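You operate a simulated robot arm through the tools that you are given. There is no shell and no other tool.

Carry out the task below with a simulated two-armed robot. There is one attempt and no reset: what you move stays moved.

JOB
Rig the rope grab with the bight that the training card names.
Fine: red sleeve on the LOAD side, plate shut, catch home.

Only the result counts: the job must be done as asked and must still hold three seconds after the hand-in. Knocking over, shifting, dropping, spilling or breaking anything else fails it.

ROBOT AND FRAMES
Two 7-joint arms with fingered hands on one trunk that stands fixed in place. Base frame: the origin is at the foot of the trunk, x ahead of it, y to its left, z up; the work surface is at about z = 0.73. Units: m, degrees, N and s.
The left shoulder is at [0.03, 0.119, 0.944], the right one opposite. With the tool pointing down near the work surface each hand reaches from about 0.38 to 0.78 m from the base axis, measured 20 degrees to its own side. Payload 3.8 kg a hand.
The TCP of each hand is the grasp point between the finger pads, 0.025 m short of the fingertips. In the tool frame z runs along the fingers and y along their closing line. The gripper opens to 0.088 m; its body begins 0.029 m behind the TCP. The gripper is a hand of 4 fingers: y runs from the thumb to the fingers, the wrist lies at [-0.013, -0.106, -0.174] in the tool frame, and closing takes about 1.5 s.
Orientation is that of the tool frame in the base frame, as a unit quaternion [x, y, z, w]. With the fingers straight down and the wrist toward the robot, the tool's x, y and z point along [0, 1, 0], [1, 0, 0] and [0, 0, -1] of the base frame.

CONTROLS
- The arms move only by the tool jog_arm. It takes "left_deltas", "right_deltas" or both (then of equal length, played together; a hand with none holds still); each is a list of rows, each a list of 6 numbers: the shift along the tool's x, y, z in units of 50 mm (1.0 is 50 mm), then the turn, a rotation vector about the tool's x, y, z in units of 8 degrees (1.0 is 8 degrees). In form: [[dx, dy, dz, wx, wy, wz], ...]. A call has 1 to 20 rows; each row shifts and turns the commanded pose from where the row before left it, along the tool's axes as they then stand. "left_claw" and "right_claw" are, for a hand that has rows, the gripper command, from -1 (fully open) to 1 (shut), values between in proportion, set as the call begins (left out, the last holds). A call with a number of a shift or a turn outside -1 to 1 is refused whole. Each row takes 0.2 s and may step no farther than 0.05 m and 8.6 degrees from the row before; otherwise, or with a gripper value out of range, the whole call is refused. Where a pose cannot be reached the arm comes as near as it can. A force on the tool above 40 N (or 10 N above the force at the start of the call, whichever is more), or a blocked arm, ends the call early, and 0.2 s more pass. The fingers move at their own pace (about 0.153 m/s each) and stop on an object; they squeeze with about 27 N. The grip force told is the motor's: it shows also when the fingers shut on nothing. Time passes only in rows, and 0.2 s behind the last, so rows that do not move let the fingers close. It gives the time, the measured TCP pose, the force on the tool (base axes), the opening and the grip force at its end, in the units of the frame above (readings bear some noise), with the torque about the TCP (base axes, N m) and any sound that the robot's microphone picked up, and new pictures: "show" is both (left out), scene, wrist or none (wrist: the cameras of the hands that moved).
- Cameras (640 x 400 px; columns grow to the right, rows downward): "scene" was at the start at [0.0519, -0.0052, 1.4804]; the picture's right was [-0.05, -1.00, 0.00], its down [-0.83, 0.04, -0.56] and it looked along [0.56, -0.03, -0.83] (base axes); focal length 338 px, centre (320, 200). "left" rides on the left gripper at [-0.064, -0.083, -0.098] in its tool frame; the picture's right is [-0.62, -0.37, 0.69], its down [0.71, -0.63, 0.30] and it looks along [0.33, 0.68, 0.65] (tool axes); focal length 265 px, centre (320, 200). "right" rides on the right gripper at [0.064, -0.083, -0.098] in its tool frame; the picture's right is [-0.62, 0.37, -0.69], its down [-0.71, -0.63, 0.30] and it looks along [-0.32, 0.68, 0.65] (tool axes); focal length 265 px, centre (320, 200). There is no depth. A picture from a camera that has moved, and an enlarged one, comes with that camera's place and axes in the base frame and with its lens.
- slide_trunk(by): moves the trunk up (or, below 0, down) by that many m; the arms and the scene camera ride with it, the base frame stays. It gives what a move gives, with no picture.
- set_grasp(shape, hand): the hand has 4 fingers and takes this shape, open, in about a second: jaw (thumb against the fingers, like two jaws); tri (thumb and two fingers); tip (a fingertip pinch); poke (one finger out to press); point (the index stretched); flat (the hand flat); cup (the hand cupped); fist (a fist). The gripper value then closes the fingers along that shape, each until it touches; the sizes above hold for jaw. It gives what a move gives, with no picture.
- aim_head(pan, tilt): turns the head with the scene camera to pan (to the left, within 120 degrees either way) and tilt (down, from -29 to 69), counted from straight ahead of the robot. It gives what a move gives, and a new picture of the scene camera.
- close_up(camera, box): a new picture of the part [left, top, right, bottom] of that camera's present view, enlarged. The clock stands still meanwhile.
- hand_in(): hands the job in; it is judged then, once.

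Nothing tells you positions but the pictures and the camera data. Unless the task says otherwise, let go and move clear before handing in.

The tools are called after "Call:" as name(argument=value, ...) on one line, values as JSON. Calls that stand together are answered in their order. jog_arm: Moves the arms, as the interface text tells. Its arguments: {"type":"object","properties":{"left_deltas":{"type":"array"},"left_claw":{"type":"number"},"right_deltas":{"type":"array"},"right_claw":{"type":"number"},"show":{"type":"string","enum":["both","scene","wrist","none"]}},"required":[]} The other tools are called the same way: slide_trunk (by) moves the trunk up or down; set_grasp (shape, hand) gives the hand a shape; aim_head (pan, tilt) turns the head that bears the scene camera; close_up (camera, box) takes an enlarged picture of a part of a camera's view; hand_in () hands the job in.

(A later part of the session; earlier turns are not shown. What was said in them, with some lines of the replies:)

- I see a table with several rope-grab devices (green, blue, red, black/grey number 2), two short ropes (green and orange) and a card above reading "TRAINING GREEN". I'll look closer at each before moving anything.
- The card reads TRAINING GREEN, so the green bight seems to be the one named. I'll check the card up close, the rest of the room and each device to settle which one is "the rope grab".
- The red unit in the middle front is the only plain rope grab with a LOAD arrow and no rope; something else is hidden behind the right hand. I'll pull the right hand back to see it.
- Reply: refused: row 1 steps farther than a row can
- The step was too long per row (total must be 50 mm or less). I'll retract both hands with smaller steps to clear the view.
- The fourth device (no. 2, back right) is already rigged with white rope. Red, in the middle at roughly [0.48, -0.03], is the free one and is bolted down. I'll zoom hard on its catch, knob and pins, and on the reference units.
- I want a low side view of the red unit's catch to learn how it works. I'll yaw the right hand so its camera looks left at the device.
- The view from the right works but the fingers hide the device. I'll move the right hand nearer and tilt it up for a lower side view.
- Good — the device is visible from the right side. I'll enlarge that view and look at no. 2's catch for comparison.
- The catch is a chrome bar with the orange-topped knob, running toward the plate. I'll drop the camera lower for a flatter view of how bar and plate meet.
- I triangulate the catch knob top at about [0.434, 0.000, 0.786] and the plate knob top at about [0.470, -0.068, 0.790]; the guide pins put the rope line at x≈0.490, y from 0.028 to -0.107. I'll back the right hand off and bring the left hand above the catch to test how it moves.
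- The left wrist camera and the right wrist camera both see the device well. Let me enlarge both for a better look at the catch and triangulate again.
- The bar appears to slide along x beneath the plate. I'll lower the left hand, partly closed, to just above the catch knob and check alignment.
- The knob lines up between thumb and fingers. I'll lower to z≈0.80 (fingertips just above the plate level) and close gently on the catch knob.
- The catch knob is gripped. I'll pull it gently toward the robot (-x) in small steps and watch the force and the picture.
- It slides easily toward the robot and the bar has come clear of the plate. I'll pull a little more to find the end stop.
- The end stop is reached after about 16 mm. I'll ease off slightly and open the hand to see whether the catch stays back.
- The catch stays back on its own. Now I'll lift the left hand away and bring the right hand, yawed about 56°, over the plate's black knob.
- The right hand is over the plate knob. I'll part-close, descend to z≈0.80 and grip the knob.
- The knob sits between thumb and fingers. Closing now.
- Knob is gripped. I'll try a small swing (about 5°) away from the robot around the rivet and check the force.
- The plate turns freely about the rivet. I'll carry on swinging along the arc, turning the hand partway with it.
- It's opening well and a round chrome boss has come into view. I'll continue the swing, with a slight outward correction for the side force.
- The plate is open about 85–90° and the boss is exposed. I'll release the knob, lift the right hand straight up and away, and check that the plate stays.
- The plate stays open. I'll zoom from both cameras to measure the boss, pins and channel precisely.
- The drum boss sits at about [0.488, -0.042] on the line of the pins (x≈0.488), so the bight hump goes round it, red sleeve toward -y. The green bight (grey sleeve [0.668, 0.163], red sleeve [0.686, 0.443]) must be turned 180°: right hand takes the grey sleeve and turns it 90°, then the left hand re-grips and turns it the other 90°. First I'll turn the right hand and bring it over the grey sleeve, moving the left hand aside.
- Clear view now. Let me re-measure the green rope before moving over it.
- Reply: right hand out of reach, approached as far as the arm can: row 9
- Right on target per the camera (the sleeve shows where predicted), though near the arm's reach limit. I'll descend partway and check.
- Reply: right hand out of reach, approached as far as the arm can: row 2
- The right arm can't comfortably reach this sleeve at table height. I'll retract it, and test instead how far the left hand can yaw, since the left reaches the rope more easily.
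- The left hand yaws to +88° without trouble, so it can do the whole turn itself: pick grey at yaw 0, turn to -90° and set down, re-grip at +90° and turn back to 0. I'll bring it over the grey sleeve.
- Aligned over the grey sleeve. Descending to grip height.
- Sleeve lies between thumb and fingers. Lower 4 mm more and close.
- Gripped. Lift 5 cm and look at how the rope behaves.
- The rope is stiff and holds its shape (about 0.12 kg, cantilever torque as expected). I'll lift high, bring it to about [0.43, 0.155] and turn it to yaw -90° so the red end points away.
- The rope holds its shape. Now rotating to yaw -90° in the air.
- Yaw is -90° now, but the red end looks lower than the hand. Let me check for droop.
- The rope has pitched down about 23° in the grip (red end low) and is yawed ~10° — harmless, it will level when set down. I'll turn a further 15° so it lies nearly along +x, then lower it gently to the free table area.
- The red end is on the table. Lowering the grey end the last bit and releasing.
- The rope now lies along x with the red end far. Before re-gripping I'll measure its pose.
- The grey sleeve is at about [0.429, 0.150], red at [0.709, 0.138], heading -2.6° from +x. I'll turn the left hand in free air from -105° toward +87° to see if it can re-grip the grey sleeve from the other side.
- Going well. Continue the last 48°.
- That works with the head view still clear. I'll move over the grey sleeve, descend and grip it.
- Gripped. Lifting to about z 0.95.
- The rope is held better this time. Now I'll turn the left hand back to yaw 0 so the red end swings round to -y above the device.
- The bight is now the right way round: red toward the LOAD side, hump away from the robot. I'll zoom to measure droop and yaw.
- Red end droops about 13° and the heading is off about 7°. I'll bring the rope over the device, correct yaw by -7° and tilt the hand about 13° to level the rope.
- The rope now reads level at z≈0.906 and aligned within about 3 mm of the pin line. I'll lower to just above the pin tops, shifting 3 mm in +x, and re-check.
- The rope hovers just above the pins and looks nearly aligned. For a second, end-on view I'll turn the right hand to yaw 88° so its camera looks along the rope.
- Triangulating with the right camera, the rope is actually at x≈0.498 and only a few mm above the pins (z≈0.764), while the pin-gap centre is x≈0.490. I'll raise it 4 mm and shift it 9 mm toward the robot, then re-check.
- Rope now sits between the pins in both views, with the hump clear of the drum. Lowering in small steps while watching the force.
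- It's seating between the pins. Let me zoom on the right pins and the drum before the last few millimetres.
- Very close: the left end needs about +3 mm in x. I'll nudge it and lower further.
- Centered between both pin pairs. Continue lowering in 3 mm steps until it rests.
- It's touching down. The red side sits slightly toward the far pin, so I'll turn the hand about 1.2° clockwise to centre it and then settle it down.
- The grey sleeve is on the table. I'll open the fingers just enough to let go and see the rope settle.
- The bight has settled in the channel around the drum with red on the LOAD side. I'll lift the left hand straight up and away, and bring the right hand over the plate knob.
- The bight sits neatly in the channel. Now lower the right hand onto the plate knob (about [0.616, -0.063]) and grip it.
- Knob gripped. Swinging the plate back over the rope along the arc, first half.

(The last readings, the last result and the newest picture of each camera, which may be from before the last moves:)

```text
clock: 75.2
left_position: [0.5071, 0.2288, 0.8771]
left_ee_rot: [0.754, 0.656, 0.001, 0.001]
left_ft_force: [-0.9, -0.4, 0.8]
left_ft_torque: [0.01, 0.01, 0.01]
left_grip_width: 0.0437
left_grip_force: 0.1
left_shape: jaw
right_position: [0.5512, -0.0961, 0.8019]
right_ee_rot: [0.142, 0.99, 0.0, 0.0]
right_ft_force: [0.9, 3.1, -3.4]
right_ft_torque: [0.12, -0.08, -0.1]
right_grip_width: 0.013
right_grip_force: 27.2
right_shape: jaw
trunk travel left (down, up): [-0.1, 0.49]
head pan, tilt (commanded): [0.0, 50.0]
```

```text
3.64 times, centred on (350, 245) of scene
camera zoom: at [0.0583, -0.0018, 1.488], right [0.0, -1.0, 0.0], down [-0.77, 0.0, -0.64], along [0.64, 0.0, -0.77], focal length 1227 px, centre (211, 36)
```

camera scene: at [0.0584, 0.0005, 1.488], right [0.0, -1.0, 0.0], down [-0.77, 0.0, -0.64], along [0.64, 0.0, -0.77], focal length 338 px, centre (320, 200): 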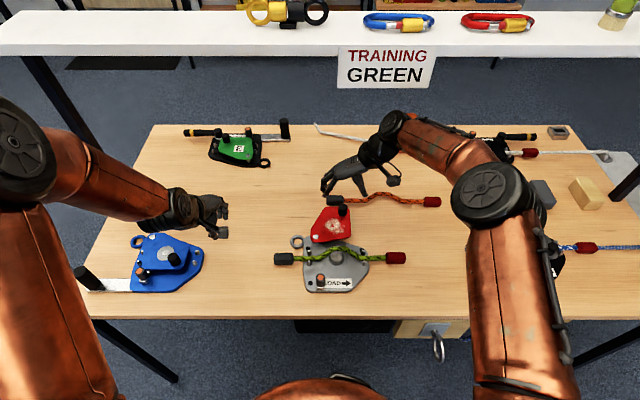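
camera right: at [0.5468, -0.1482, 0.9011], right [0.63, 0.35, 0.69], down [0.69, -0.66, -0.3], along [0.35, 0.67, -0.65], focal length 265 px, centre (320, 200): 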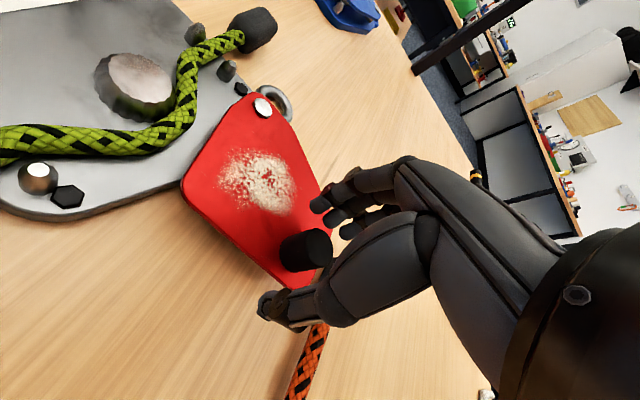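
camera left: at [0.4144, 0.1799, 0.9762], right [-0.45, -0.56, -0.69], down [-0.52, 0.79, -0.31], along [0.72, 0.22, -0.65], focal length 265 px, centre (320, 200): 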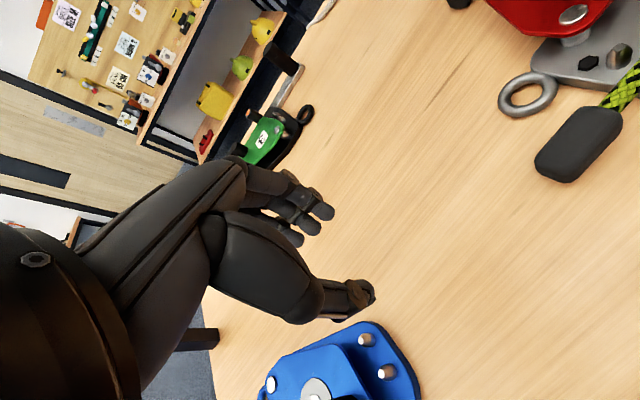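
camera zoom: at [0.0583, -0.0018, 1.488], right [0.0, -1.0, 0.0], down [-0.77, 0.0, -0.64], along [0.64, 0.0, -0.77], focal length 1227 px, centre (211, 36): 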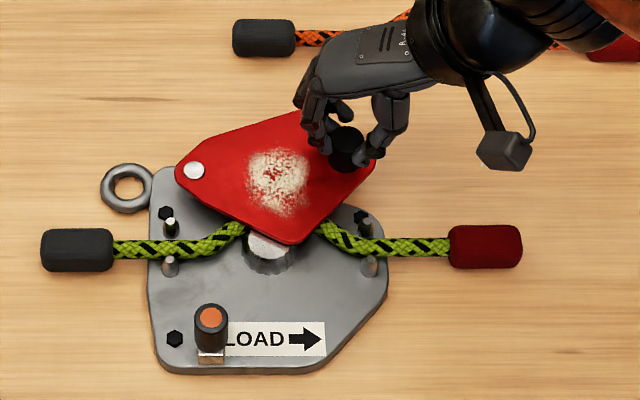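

Passing over the rope cleanly. Finishing the swing.

Call:
jog_arm(right_deltas=[[0.343, -0.087, 0, 0, 0, 0.444], [0.348, -0.072, 0, 0, 0, 0.444], [0.356, -0.034, 0, 0, 0, 0.444], [0.354, 0.002, 0, 0, 0, 0.444]], show="none")

Call:
close_up(camera="scene", box=[270, 190, 430, 300])

```text
clock: 76.2
left_position: [0.5074, 0.2285, 0.8771]
left_ee_rot: [0.755, 0.656, 0.001, 0.001]
left_ft_force: [0.1, 0.0, -0.4]
left_ft_torque: [-0.01, -0.03, -0.01]
left_grip_width: 0.0437
left_grip_force: 0.2
left_shape: jaw
right_position: [0.4844, -0.0803, 0.8019]
right_ee_rot: [0.263, 0.965, -0.001, -0.001]
right_ft_force: [3.0, 3.4, -10.5]
right_ft_torque: [0.06, -0.26, -0.2]
right_grip_width: 0.0114
right_grip_force: 26.8
right_shape: jaw
trunk travel left (down, up): [-0.1, 0.49]
head pan, tilt (commanded): [0.0, 50.0]
```

```text
3.64 times, centred on (350, 245) of scene
camera zoom: at [0.0592, -0.0014, 1.4879], right [0.0, -1.0, 0.0], down [-0.77, 0.0, -0.64], along [0.64, 0.0, -0.77], focal length 1227 px, centre (211, 36)
```

zoom: 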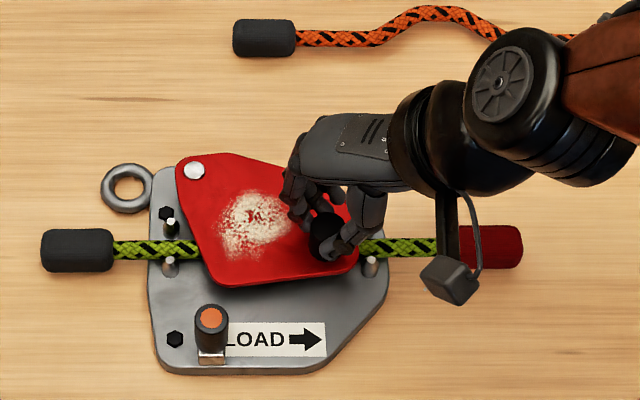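

Call:
jog_arm(right_deltas=[[0.177, 0.018, 0.02, 0, 0, 0.222], [0.177, 0.024, 0.02, 0, 0, 0.222]], show="none")

Call:
close_up(camera="scene", box=[270, 190, 430, 300])

```text
clock: 76.8
left_position: [0.5083, 0.2286, 0.8777]
left_ee_rot: [0.755, 0.656, 0.001, 0.001]
left_ft_force: [0.0, -0.4, 0.4]
left_ft_torque: [-0.01, -0.01, 0.03]
left_grip_width: 0.0438
left_grip_force: 0.1
left_shape: jaw
right_position: [0.4728, -0.0703, 0.8005]
right_ee_rot: [0.294, 0.956, 0.0, 0.002]
right_ft_force: [8.7, -3.3, -0.9]
right_ft_torque: [-0.01, -0.46, -0.21]
right_grip_width: 0.0115
right_grip_force: 27.5
right_shape: jaw
trunk travel left (down, up): [-0.1, 0.49]
head pan, tilt (commanded): [0.0, 50.0]
```

```text
3.64 times, centred on (350, 245) of scene
camera zoom: at [0.0595, -0.0027, 1.4881], right [0.0, -1.0, 0.0], down [-0.77, 0.0, -0.64], along [0.64, 0.0, -0.77], focal length 1227 px, centre (211, 36)
```

zoom: 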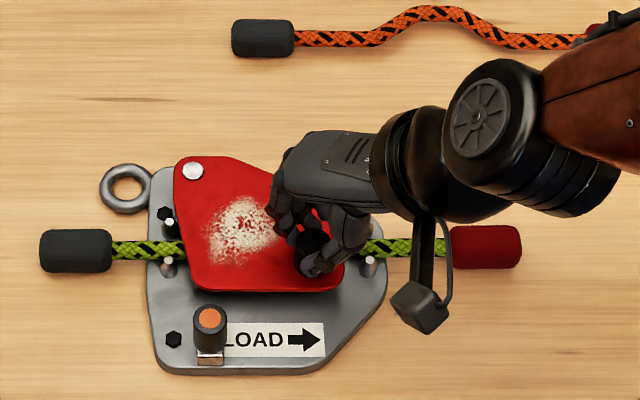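

The plate is back against its closed stop (reaction about 9 N). I'll release the knob, lift the right hand away and check the plate stays shut.

Call:
jog_arm(right_deltas=[[0, 0, 0, 0, 0, 0], [0, 0, 0, 0, 0, 0], [0, 0, 0, 0, 0, 0], [0, 0, -0.4, 0, 0, 0], [0, 0, -0.8, 0, 0, 0], [0, 0, -0.8, 0, 0, 0], [-0.4, -0.85, 0, 0, 0, 0], [-0.4, -0.85, 0, 0, 0, 0], [-0.4, -0.85, 0, 0, 0, 0], [-0.4, -0.85, 0, 0, 0, 0], [-0.4, -0.85, 0, 0, 0, 0]], right_claw=-0.3, show="both")

Call:
close_up(camera="scene", box=[270, 200, 410, 300])

```text
clock: 79.2
left_position: [0.5054, 0.2277, 0.8797]
left_ee_rot: [0.755, 0.656, 0.001, 0.002]
left_ft_force: [0.0, 0.8, -1.0]
left_ft_torque: [-0.02, 0.01, 0.02]
left_grip_width: 0.0439
left_grip_force: 0.0
left_shape: jaw
right_position: [0.4346, -0.3013, 0.9002]
right_ee_rot: [0.292, 0.956, 0.0, 0.001]
right_ft_force: [0.6, -0.8, 0.8]
right_ft_torque: [-0.01, -0.01, -0.01]
right_grip_width: 0.0567
right_grip_force: 0.0
right_shape: jaw
trunk travel left (down, up): [-0.1, 0.49]
head pan, tilt (commanded): [0.0, 50.0]
camera scene: at [0.0574, -0.0029, 1.4881], right [0.0, -1.0, 0.0], down [-0.77, 0.0, -0.64], along [0.64, 0.0, -0.77], focal length 338 px, centre (320, 200)
camera right: at [0.333, -0.3351, 0.9993], right [0.72, -0.04, 0.69], down [0.24, -0.92, -0.3], along [0.65, 0.39, -0.65], focal length 265 px, centre (320, 200)
```

scene: 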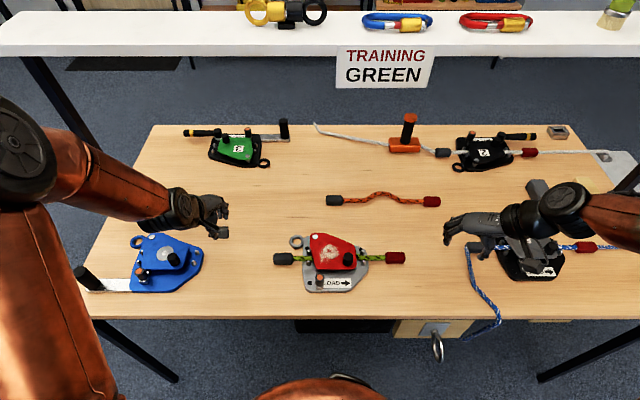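
right: 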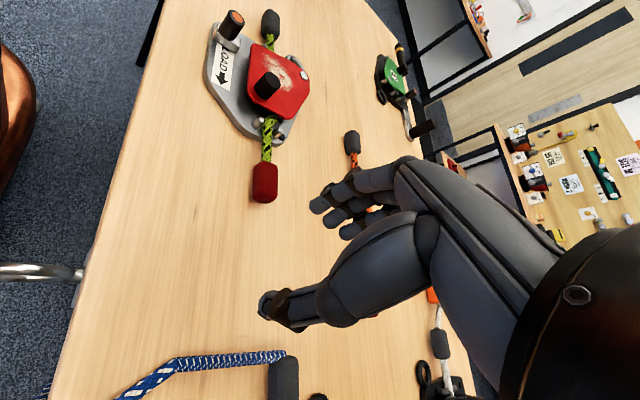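

```text
4.00 times, centred on (340, 250) of scene
camera zoom: at [0.0574, -0.0029, 1.4881], right [0.0, -1.0, 0.0], down [-0.77, 0.0, -0.64], along [0.64, 0.0, -0.77], focal length 1350 px, centre (240, 0)
```

zoom: 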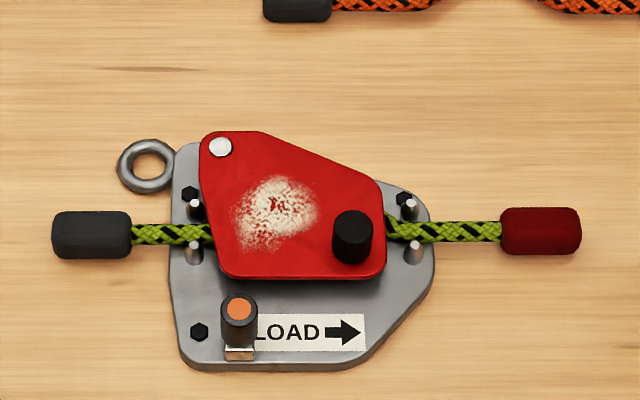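

Let me compare this closely with the original shut position, using the same zoom box as at the start.

Call:
close_up(camera="scene", box=[322, 255, 354, 293])

Call:
close_up(camera="scene", box=[280, 220, 380, 300])

Call:
close_up(camera="right", box=[195, 0, 325, 210])

```text
10.53 times, centred on (338, 274) of scene
camera zoom: at [0.0574, -0.0029, 1.4881], right [0.0, -1.0, 0.0], down [-0.77, 0.0, -0.64], along [0.64, 0.0, -0.77], focal length 3553 px, centre (130, -579)
```

zoom: 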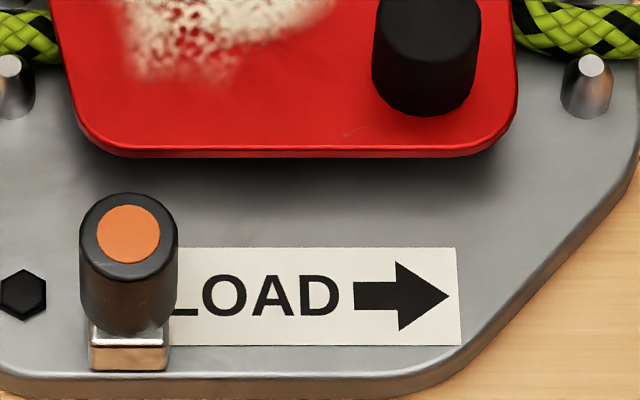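

```text
5.00 times, centred on (330, 260) of scene
camera zoom: at [0.0574, -0.0029, 1.4881], right [0.0, -1.0, 0.0], down [-0.77, 0.0, -0.64], along [0.64, 0.0, -0.77], focal length 1688 px, centre (270, -100)
```

zoom: 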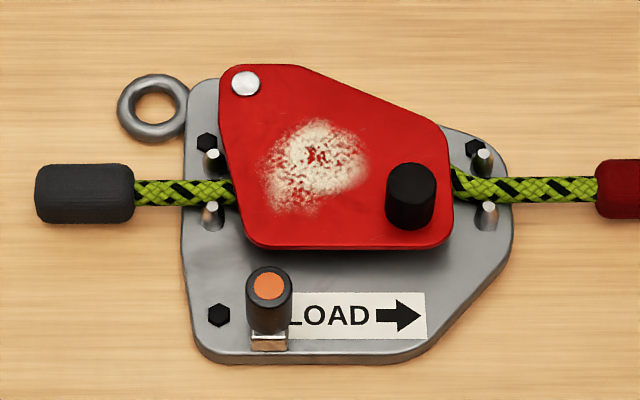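

```text
1.90 times, centred on (260, 105) of right
camera zoom: at [0.333, -0.3351, 0.9993], right [0.72, -0.04, 0.69], down [0.24, -0.92, -0.3], along [0.65, 0.39, -0.65], focal length 506 px, centre (434, 381)
```

zoom: 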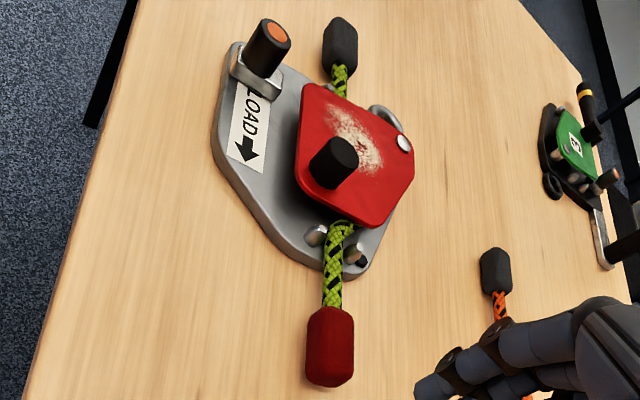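

The plate matches its original shut position to within about a millimetre. Now the left hand goes back to the catch (retracted knob at about [0.417, 0, 0.786]) to push it home.

Call:
jog_arm(left_deltas=[[0, 0, -0.3, 0, 0, -1], [-0.912, -0.356, 0, 0, 0, 0], [-0.912, -0.356, 0, 0, 0, 0], [-0.912, -0.356, 0, 0, 0, 0], [-0.912, -0.356, 0, 0, 0, 0], [-0.912, -0.356, 0, 0, 0, 0], [0, 0, 0.8, 0, 0, 0]], left_claw=-0.15, show="both")

Call:
close_up(camera="right", box=[180, 0, 320, 140])

```text
clock: 80.8
left_position: [0.4156, 0.002, 0.8544]
left_ee_rot: [0.707, 0.708, 0.001, 0.002]
left_ft_force: [-0.3, -0.2, -0.3]
left_ft_torque: [-0.02, -0.02, -0.04]
left_grip_width: 0.0503
left_grip_force: 0.2
left_shape: jaw
right_position: [0.4343, -0.2998, 0.9]
right_ee_rot: [0.293, 0.956, 0.0, 0.0]
right_ft_force: [0.1, 0.6, 0.2]
right_ft_torque: [0.03, 0.02, -0.03]
right_grip_width: 0.0567
right_grip_force: 0.0
right_shape: jaw
trunk travel left (down, up): [-0.1, 0.49]
head pan, tilt (commanded): [0.0, 50.0]
camera scene: at [0.0595, -0.0016, 1.488], right [0.0, -1.0, 0.0], down [-0.77, 0.0, -0.64], along [0.64, 0.0, -0.77], focal length 338 px, centre (320, 200)
camera left: at [0.3329, -0.0625, 0.9519], right [-0.37, -0.62, -0.69], down [-0.63, 0.71, -0.31], along [0.69, 0.32, -0.65], focal length 265 px, centre (320, 200)
```

scene: 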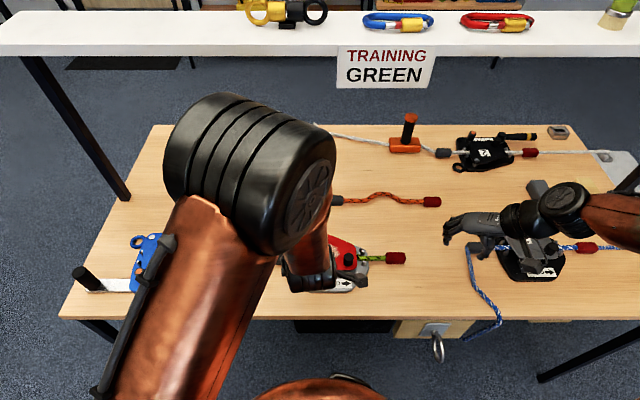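
left: 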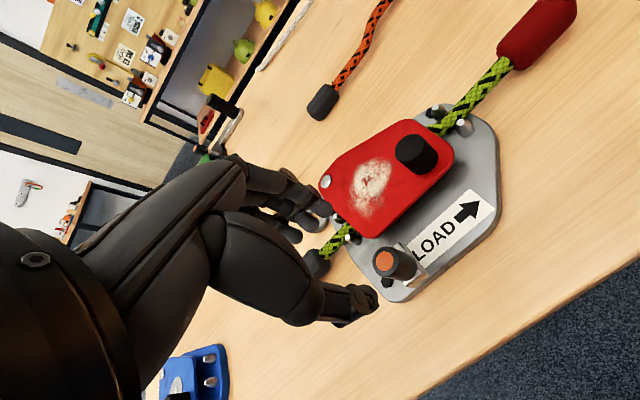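

```text
2.86 times, centred on (250, 70) of right
camera zoom: at [0.3348, -0.3335, 0.9992], right [0.72, -0.04, 0.69], down [0.24, -0.92, -0.3], along [0.65, 0.39, -0.65], focal length 758 px, centre (520, 571)
```

zoom: 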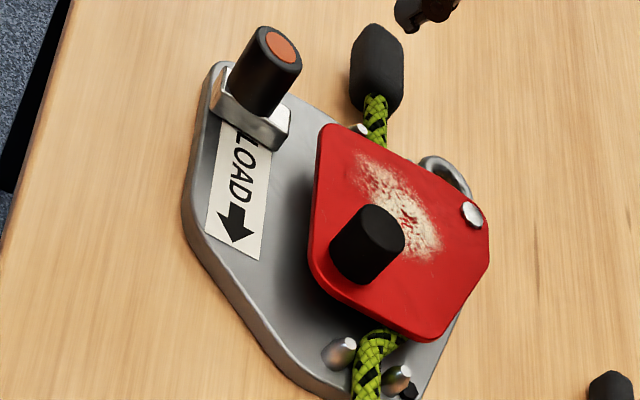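

Call:
jog_arm(left_deltas=[[0, 0, 0.6, 0, 0, 0], [-0.03, 0.02, 0.46, 0, 0, 0], [0, 0, 0, 0, 0, 0]], show="wrist")

Call:
close_up(camera="right", box=[180, 0, 320, 140])

```text
clock: 81.5
left_position: [0.4185, -0.0015, 0.801]
left_ee_rot: [0.707, 0.707, 0.001, 0.002]
left_ft_force: [-0.2, 0.1, 0.1]
left_ft_torque: [0.04, -0.01, 0.0]
left_grip_width: 0.05
left_grip_force: 0.2
left_shape: jaw
right_position: [0.4332, -0.3003, 0.8999]
right_ee_rot: [0.292, 0.956, 0.001, 0.0]
right_ft_force: [0.1, 0.3, -0.1]
right_ft_torque: [0.0, 0.02, -0.02]
right_grip_width: 0.0569
right_grip_force: 0.0
right_shape: jaw
trunk travel left (down, up): [-0.1, 0.49]
head pan, tilt (commanded): [0.0, 50.0]
camera left: at [0.3332, -0.0642, 0.8996], right [-0.36, -0.62, -0.69], down [-0.63, 0.71, -0.31], along [0.69, 0.32, -0.65], focal length 265 px, centre (320, 200)
```

left: 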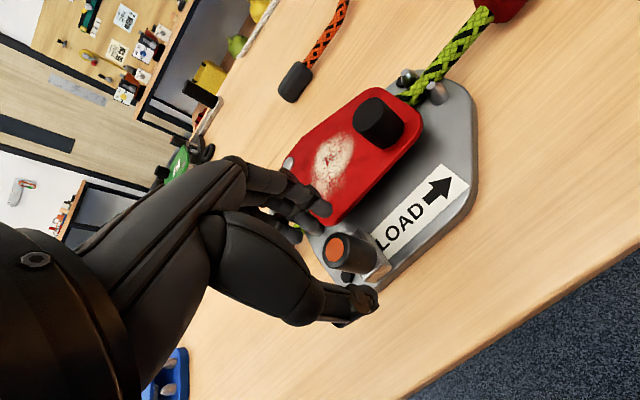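

```text
2.86 times, centred on (250, 70) of right
camera zoom: at [0.3335, -0.3341, 0.9995], right [0.72, -0.04, 0.69], down [0.24, -0.92, -0.3], along [0.65, 0.39, -0.65], focal length 758 px, centre (520, 571)
```

zoom: 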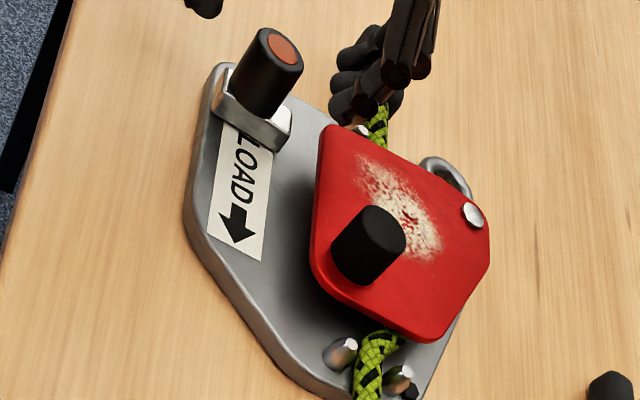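

Closing on the catch knob.

Call:
jog_arm(left_deltas=[[0, 0, 0, 0, 0, 0], [0, 0, 0, 0, 0, 0], [0, 0, 0, 0, 0, 0], [0, 0, 0, 0, 0, 0]], left_claw=0.8, show="none")

Call:
close_up(camera="right", box=[180, 0, 320, 140])

```text
clock: 82.5
left_position: [0.4173, -0.0005, 0.8005]
left_ee_rot: [0.708, 0.707, 0.001, 0.001]
left_ft_force: [-1.0, -0.9, -1.5]
left_ft_torque: [-0.05, -0.01, 0.03]
left_grip_width: 0.0112
left_grip_force: 26.3
left_shape: jaw
right_position: [0.4346, -0.3023, 0.9004]
right_ee_rot: [0.292, 0.956, 0.0, 0.0]
right_ft_force: [-0.4, -0.1, 0.6]
right_ft_torque: [-0.01, -0.01, 0.01]
right_grip_width: 0.0569
right_grip_force: 0.0
right_shape: jaw
trunk travel left (down, up): [-0.1, 0.49]
head pan, tilt (commanded): [0.0, 50.0]
```

```text
2.86 times, centred on (250, 70) of right
camera zoom: at [0.3334, -0.3343, 0.9994], right [0.72, -0.04, 0.69], down [0.24, -0.92, -0.3], along [0.65, 0.39, -0.65], focal length 758 px, centre (520, 571)
```

zoom: 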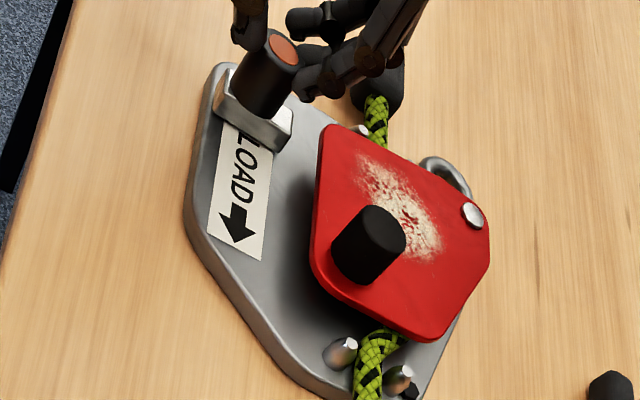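

Gripped. Pushing the catch +x in small steps toward home.

Call:
jog_arm(left_deltas=[[0, 0.08, 0, 0, 0, 0], [0, 0.08, 0, 0, 0, 0], [0, 0.08, 0, 0, 0, 0]], show="none")

Call:
close_up(camera="right", box=[180, 0, 320, 140])

```text
clock: 83.3
left_position: [0.4307, -0.0007, 0.8008]
left_ee_rot: [0.707, 0.707, 0.002, 0.001]
left_ft_force: [-1.7, -3.0, 0.7]
left_ft_torque: [-0.09, -0.03, 0.01]
left_grip_width: 0.0115
left_grip_force: 27.3
left_shape: jaw
right_position: [0.4335, -0.3004, 0.9004]
right_ee_rot: [0.292, 0.956, 0.001, 0.001]
right_ft_force: [0.6, 0.2, 0.7]
right_ft_torque: [0.01, -0.01, -0.03]
right_grip_width: 0.0571
right_grip_force: 0.0
right_shape: jaw
trunk travel left (down, up): [-0.1, 0.49]
head pan, tilt (commanded): [0.0, 50.0]
```

```text
2.86 times, centred on (250, 70) of right
camera zoom: at [0.3334, -0.3344, 0.9995], right [0.72, -0.04, 0.69], down [0.24, -0.92, -0.3], along [0.65, 0.39, -0.65], focal length 758 px, centre (520, 571)
```

zoom: 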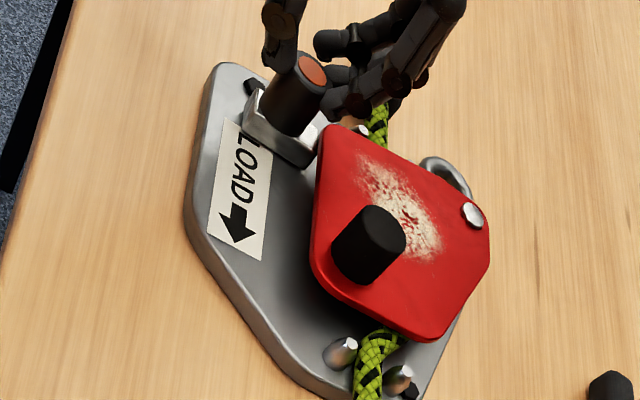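

Call:
jog_arm(left_deltas=[[0, 0.05, 0, 0, 0, 0], [0, 0.05, 0, 0, 0, 0]], show="none")

Call:
close_up(camera="right", box=[180, 0, 320, 140])

```text
clock: 84.0
left_position: [0.433, 0.0006, 0.8013]
left_ee_rot: [0.708, 0.707, 0.0, 0.001]
left_ft_force: [-10.3, -1.7, 3.6]
left_ft_torque: [-0.03, 0.19, 0.02]
left_grip_width: 0.0114
left_grip_force: 26.8
left_shape: jaw
right_position: [0.4333, -0.2997, 0.8996]
right_ee_rot: [0.293, 0.956, -0.001, 0.0]
right_ft_force: [-0.2, -0.5, -1.6]
right_ft_torque: [-0.01, -0.01, -0.01]
right_grip_width: 0.0568
right_grip_force: 0.0
right_shape: jaw
trunk travel left (down, up): [-0.1, 0.49]
head pan, tilt (commanded): [0.0, 50.0]
```

```text
2.86 times, centred on (250, 70) of right
camera zoom: at [0.3323, -0.3343, 0.9998], right [0.72, -0.04, 0.69], down [0.24, -0.92, -0.3], along [0.65, 0.39, -0.65], focal length 758 px, centre (520, 571)
```

zoom: 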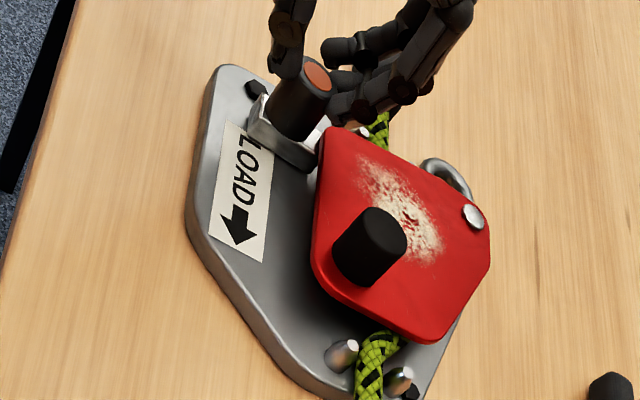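

The catch has hit its home stop (about 10 N reaction) after 16 mm of travel. I'll let go, lift the left hand away and compare with the starting picture.

Call:
jog_arm(left_deltas=[[0, 0, 0, 0, 0, 0], [0, 0, 0, 0, 0, 0], [0, 0, 0, 0, 0, 0], [0, 0, -0.6, 0, 0, 0], [0, 0, -0.9, 0, 0, 0], [0, 0, -0.6, 0, 0, 0], [0.9, 0, 0, 0, 0, 0], [0.9, 0, 0, 0, 0, 0], [0.9, 0, 0, 0, 0, 0], [0.9, 0, 0, 0, 0, 0], [0.9, 0, 0, 0, 0, 0], [0.9, 0, 0, 0, 0, 0], [0.9, 0, 0, 0, 0, 0], [0, 0, 0, 0, 0, 0], [0, 0, 0, 0, 0, 0]], left_claw=-0.15, show="scene")

Call:
close_up(camera="scene", box=[322, 255, 354, 293])

Call:
close_up(camera="scene", box=[304, 260, 344, 285])

Call:
close_up(camera="scene", box=[280, 220, 380, 300])

Call:
close_up(camera="right", box=[195, 0, 325, 210])

```text
clock: 87.2
left_position: [0.4375, 0.3153, 0.907]
left_ee_rot: [0.707, 0.708, 0.002, 0.002]
left_ft_force: [0.9, 0.3, 0.6]
left_ft_torque: [-0.03, 0.02, 0.0]
left_grip_width: 0.05
left_grip_force: 0.0
left_shape: jaw
right_position: [0.4338, -0.2996, 0.8994]
right_ee_rot: [0.292, 0.956, 0.0, -0.001]
right_ft_force: [-0.2, -0.7, -0.2]
right_ft_torque: [0.02, 0.0, 0.01]
right_grip_width: 0.0568
right_grip_force: 0.2
right_shape: jaw
trunk travel left (down, up): [-0.1, 0.49]
head pan, tilt (commanded): [0.0, 50.0]
camera scene: at [0.0577, -0.0016, 1.4881], right [0.0, -1.0, 0.0], down [-0.77, 0.0, -0.64], along [0.64, 0.0, -0.77], focal length 338 px, centre (320, 200)
```

scene: 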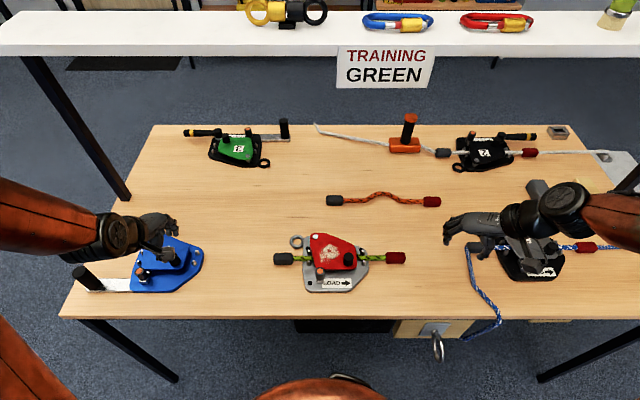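

```text
10.53 times, centred on (338, 274) of scene
camera zoom: at [0.0577, -0.0016, 1.4881], right [0.0, -1.0, 0.0], down [-0.77, 0.0, -0.64], along [0.64, 0.0, -0.77], focal length 3553 px, centre (130, -579)
```

zoom: 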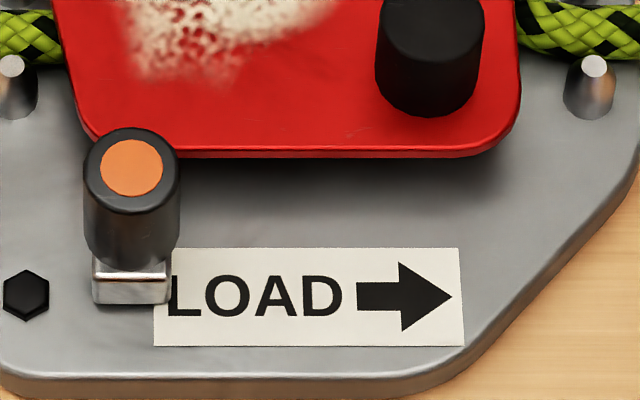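

```text
16.00 times, centred on (324, 272) of scene
camera zoom: at [0.0577, -0.0016, 1.4881], right [0.0, -1.0, 0.0], down [-0.77, 0.0, -0.64], along [0.64, 0.0, -0.77], focal length 5400 px, centre (256, -960)
```

zoom: 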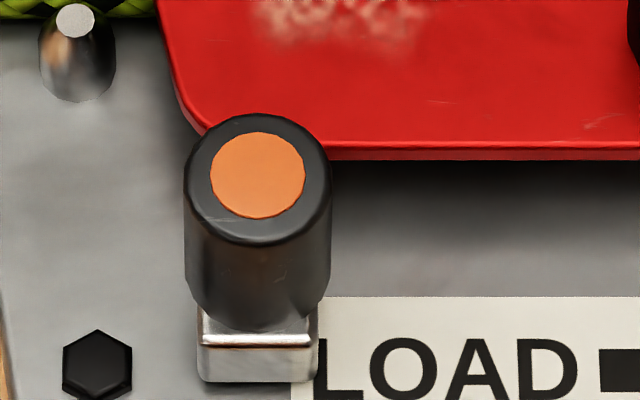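

```text
5.00 times, centred on (330, 260) of scene
camera zoom: at [0.0577, -0.0016, 1.4881], right [0.0, -1.0, 0.0], down [-0.77, 0.0, -0.64], along [0.64, 0.0, -0.77], focal length 1688 px, centre (270, -100)
```

zoom: 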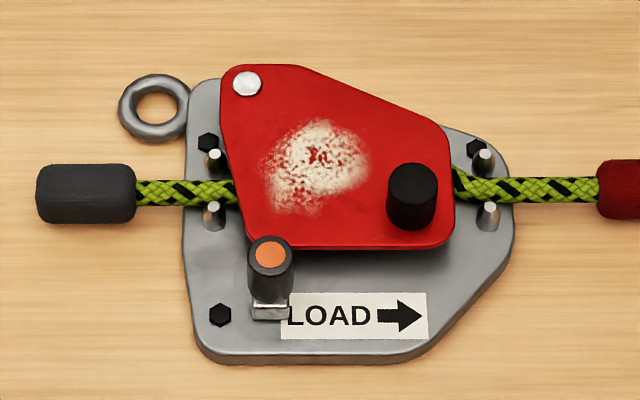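

```text
1.90 times, centred on (260, 105) of right
camera zoom: at [0.3334, -0.3337, 0.9997], right [0.72, -0.04, 0.69], down [0.24, -0.92, -0.3], along [0.65, 0.39, -0.65], focal length 506 px, centre (434, 381)
```

zoom: 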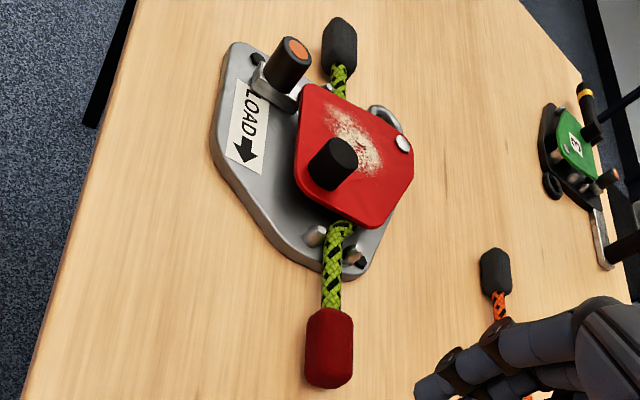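

Catch and plate match the starting (locked) positions to within measurement error, the green bight is in the channel with the red sleeve on the LOAD side, and nothing else has moved. I'll raise both hands well clear and take a last look.

Call:
jog_arm(left_deltas=[[0, 0, -0.8, 0, 0, 0], [0, 0, -0.8, 0, 0, 0], [0, 0, 0, 0, 0, 0], [0, 0, 0, 0, 0, 0], [0, 0, 0, 0, 0, 0], [0, 0, 0, 0, 0, 0]], right_deltas=[[0, 0, -0.8, 0, 0, 0], [0, 0, -0.8, 0, 0, 0], [0, 0, 0, 0, 0, 0], [0, 0, 0, 0, 0, 0], [0, 0, 0, 0, 0, 0], [0, 0, 0, 0, 0, 0]], show="scene")

Call:
close_up(camera="scene", box=[260, 180, 460, 305])

Call:
close_up(camera="scene", box=[304, 240, 374, 285])

```text
clock: 88.5
left_position: [0.4358, 0.314, 0.9861]
left_ee_rot: [0.707, 0.707, 0.002, 0.001]
left_ft_force: [-1.6, 0.2, -0.1]
left_ft_torque: [0.0, 0.02, -0.01]
left_grip_width: 0.0505
left_grip_force: 0.0
left_shape: jaw
right_position: [0.4326, -0.2999, 0.9806]
right_ee_rot: [0.292, 0.956, 0.001, 0.0]
right_ft_force: [-0.3, 0.2, 0.3]
right_ft_torque: [0.0, 0.0, -0.03]
right_grip_width: 0.0569
right_grip_force: 0.0
right_shape: jaw
trunk travel left (down, up): [-0.1, 0.49]
head pan, tilt (commanded): [0.0, 50.0]
camera scene: at [0.0576, -0.002, 1.4881], right [0.0, -1.0, 0.0], down [-0.77, 0.0, -0.64], along [0.64, 0.0, -0.77], focal length 338 px, centre (320, 200)
```

scene: 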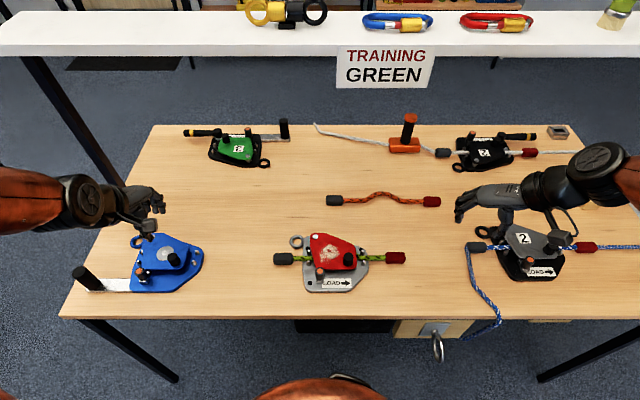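

```text
3.20 times, centred on (360, 242) of scene
camera zoom: at [0.0576, -0.002, 1.4881], right [0.0, -1.0, 0.0], down [-0.77, 0.0, -0.64], along [0.64, 0.0, -0.77], focal length 1080 px, centre (192, 64)
```

zoom: 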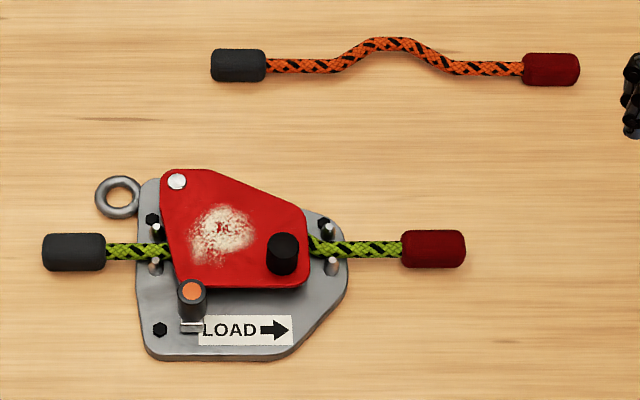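

```text
8.89 times, centred on (339, 262) of scene
camera zoom: at [0.0576, -0.002, 1.4881], right [0.0, -1.0, 0.0], down [-0.77, 0.0, -0.64], along [0.64, 0.0, -0.77], focal length 3000 px, centre (151, -356)
```

zoom: 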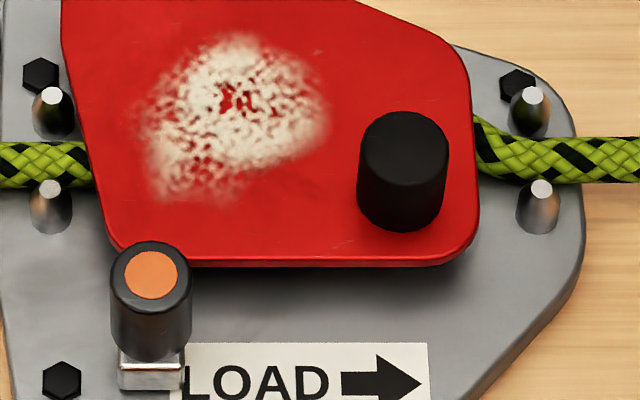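

The green bight runs between both pin pairs and round the drum, with the red sleeve on the LOAD side. The plate is shut, the catch is home, both hands are clear, and the orange rope and the other devices look unmoved. Handing in.

Call:
hand_in()

```text
The job is handed in.
```

The rope grab is rigged with the green bight, the one the training card names, and I've handed the job in. The hand-in gave no verdict, so what follows is from my own pictures and force readings.

- **Device:** I used the red rope grab at the middle front. It was the only one with a LOAD arrow, no rope and no handle; its number is worn off.
- **Bight:** The green rope runs between both pairs of pins and around the drum, with its hump on the side away from the robot. The red sleeve is on the LOAD side.
- **Plate and catch:** The plate was swung shut to its stop and the catch pushed home to its stop. Both match their positions at the start to within about a millimetre.
- **Everything else:** Both hands are open and clear. The orange rope and the other devices look unmoved in the last picture.

I did not pull on the plate to test that the catch holds it.
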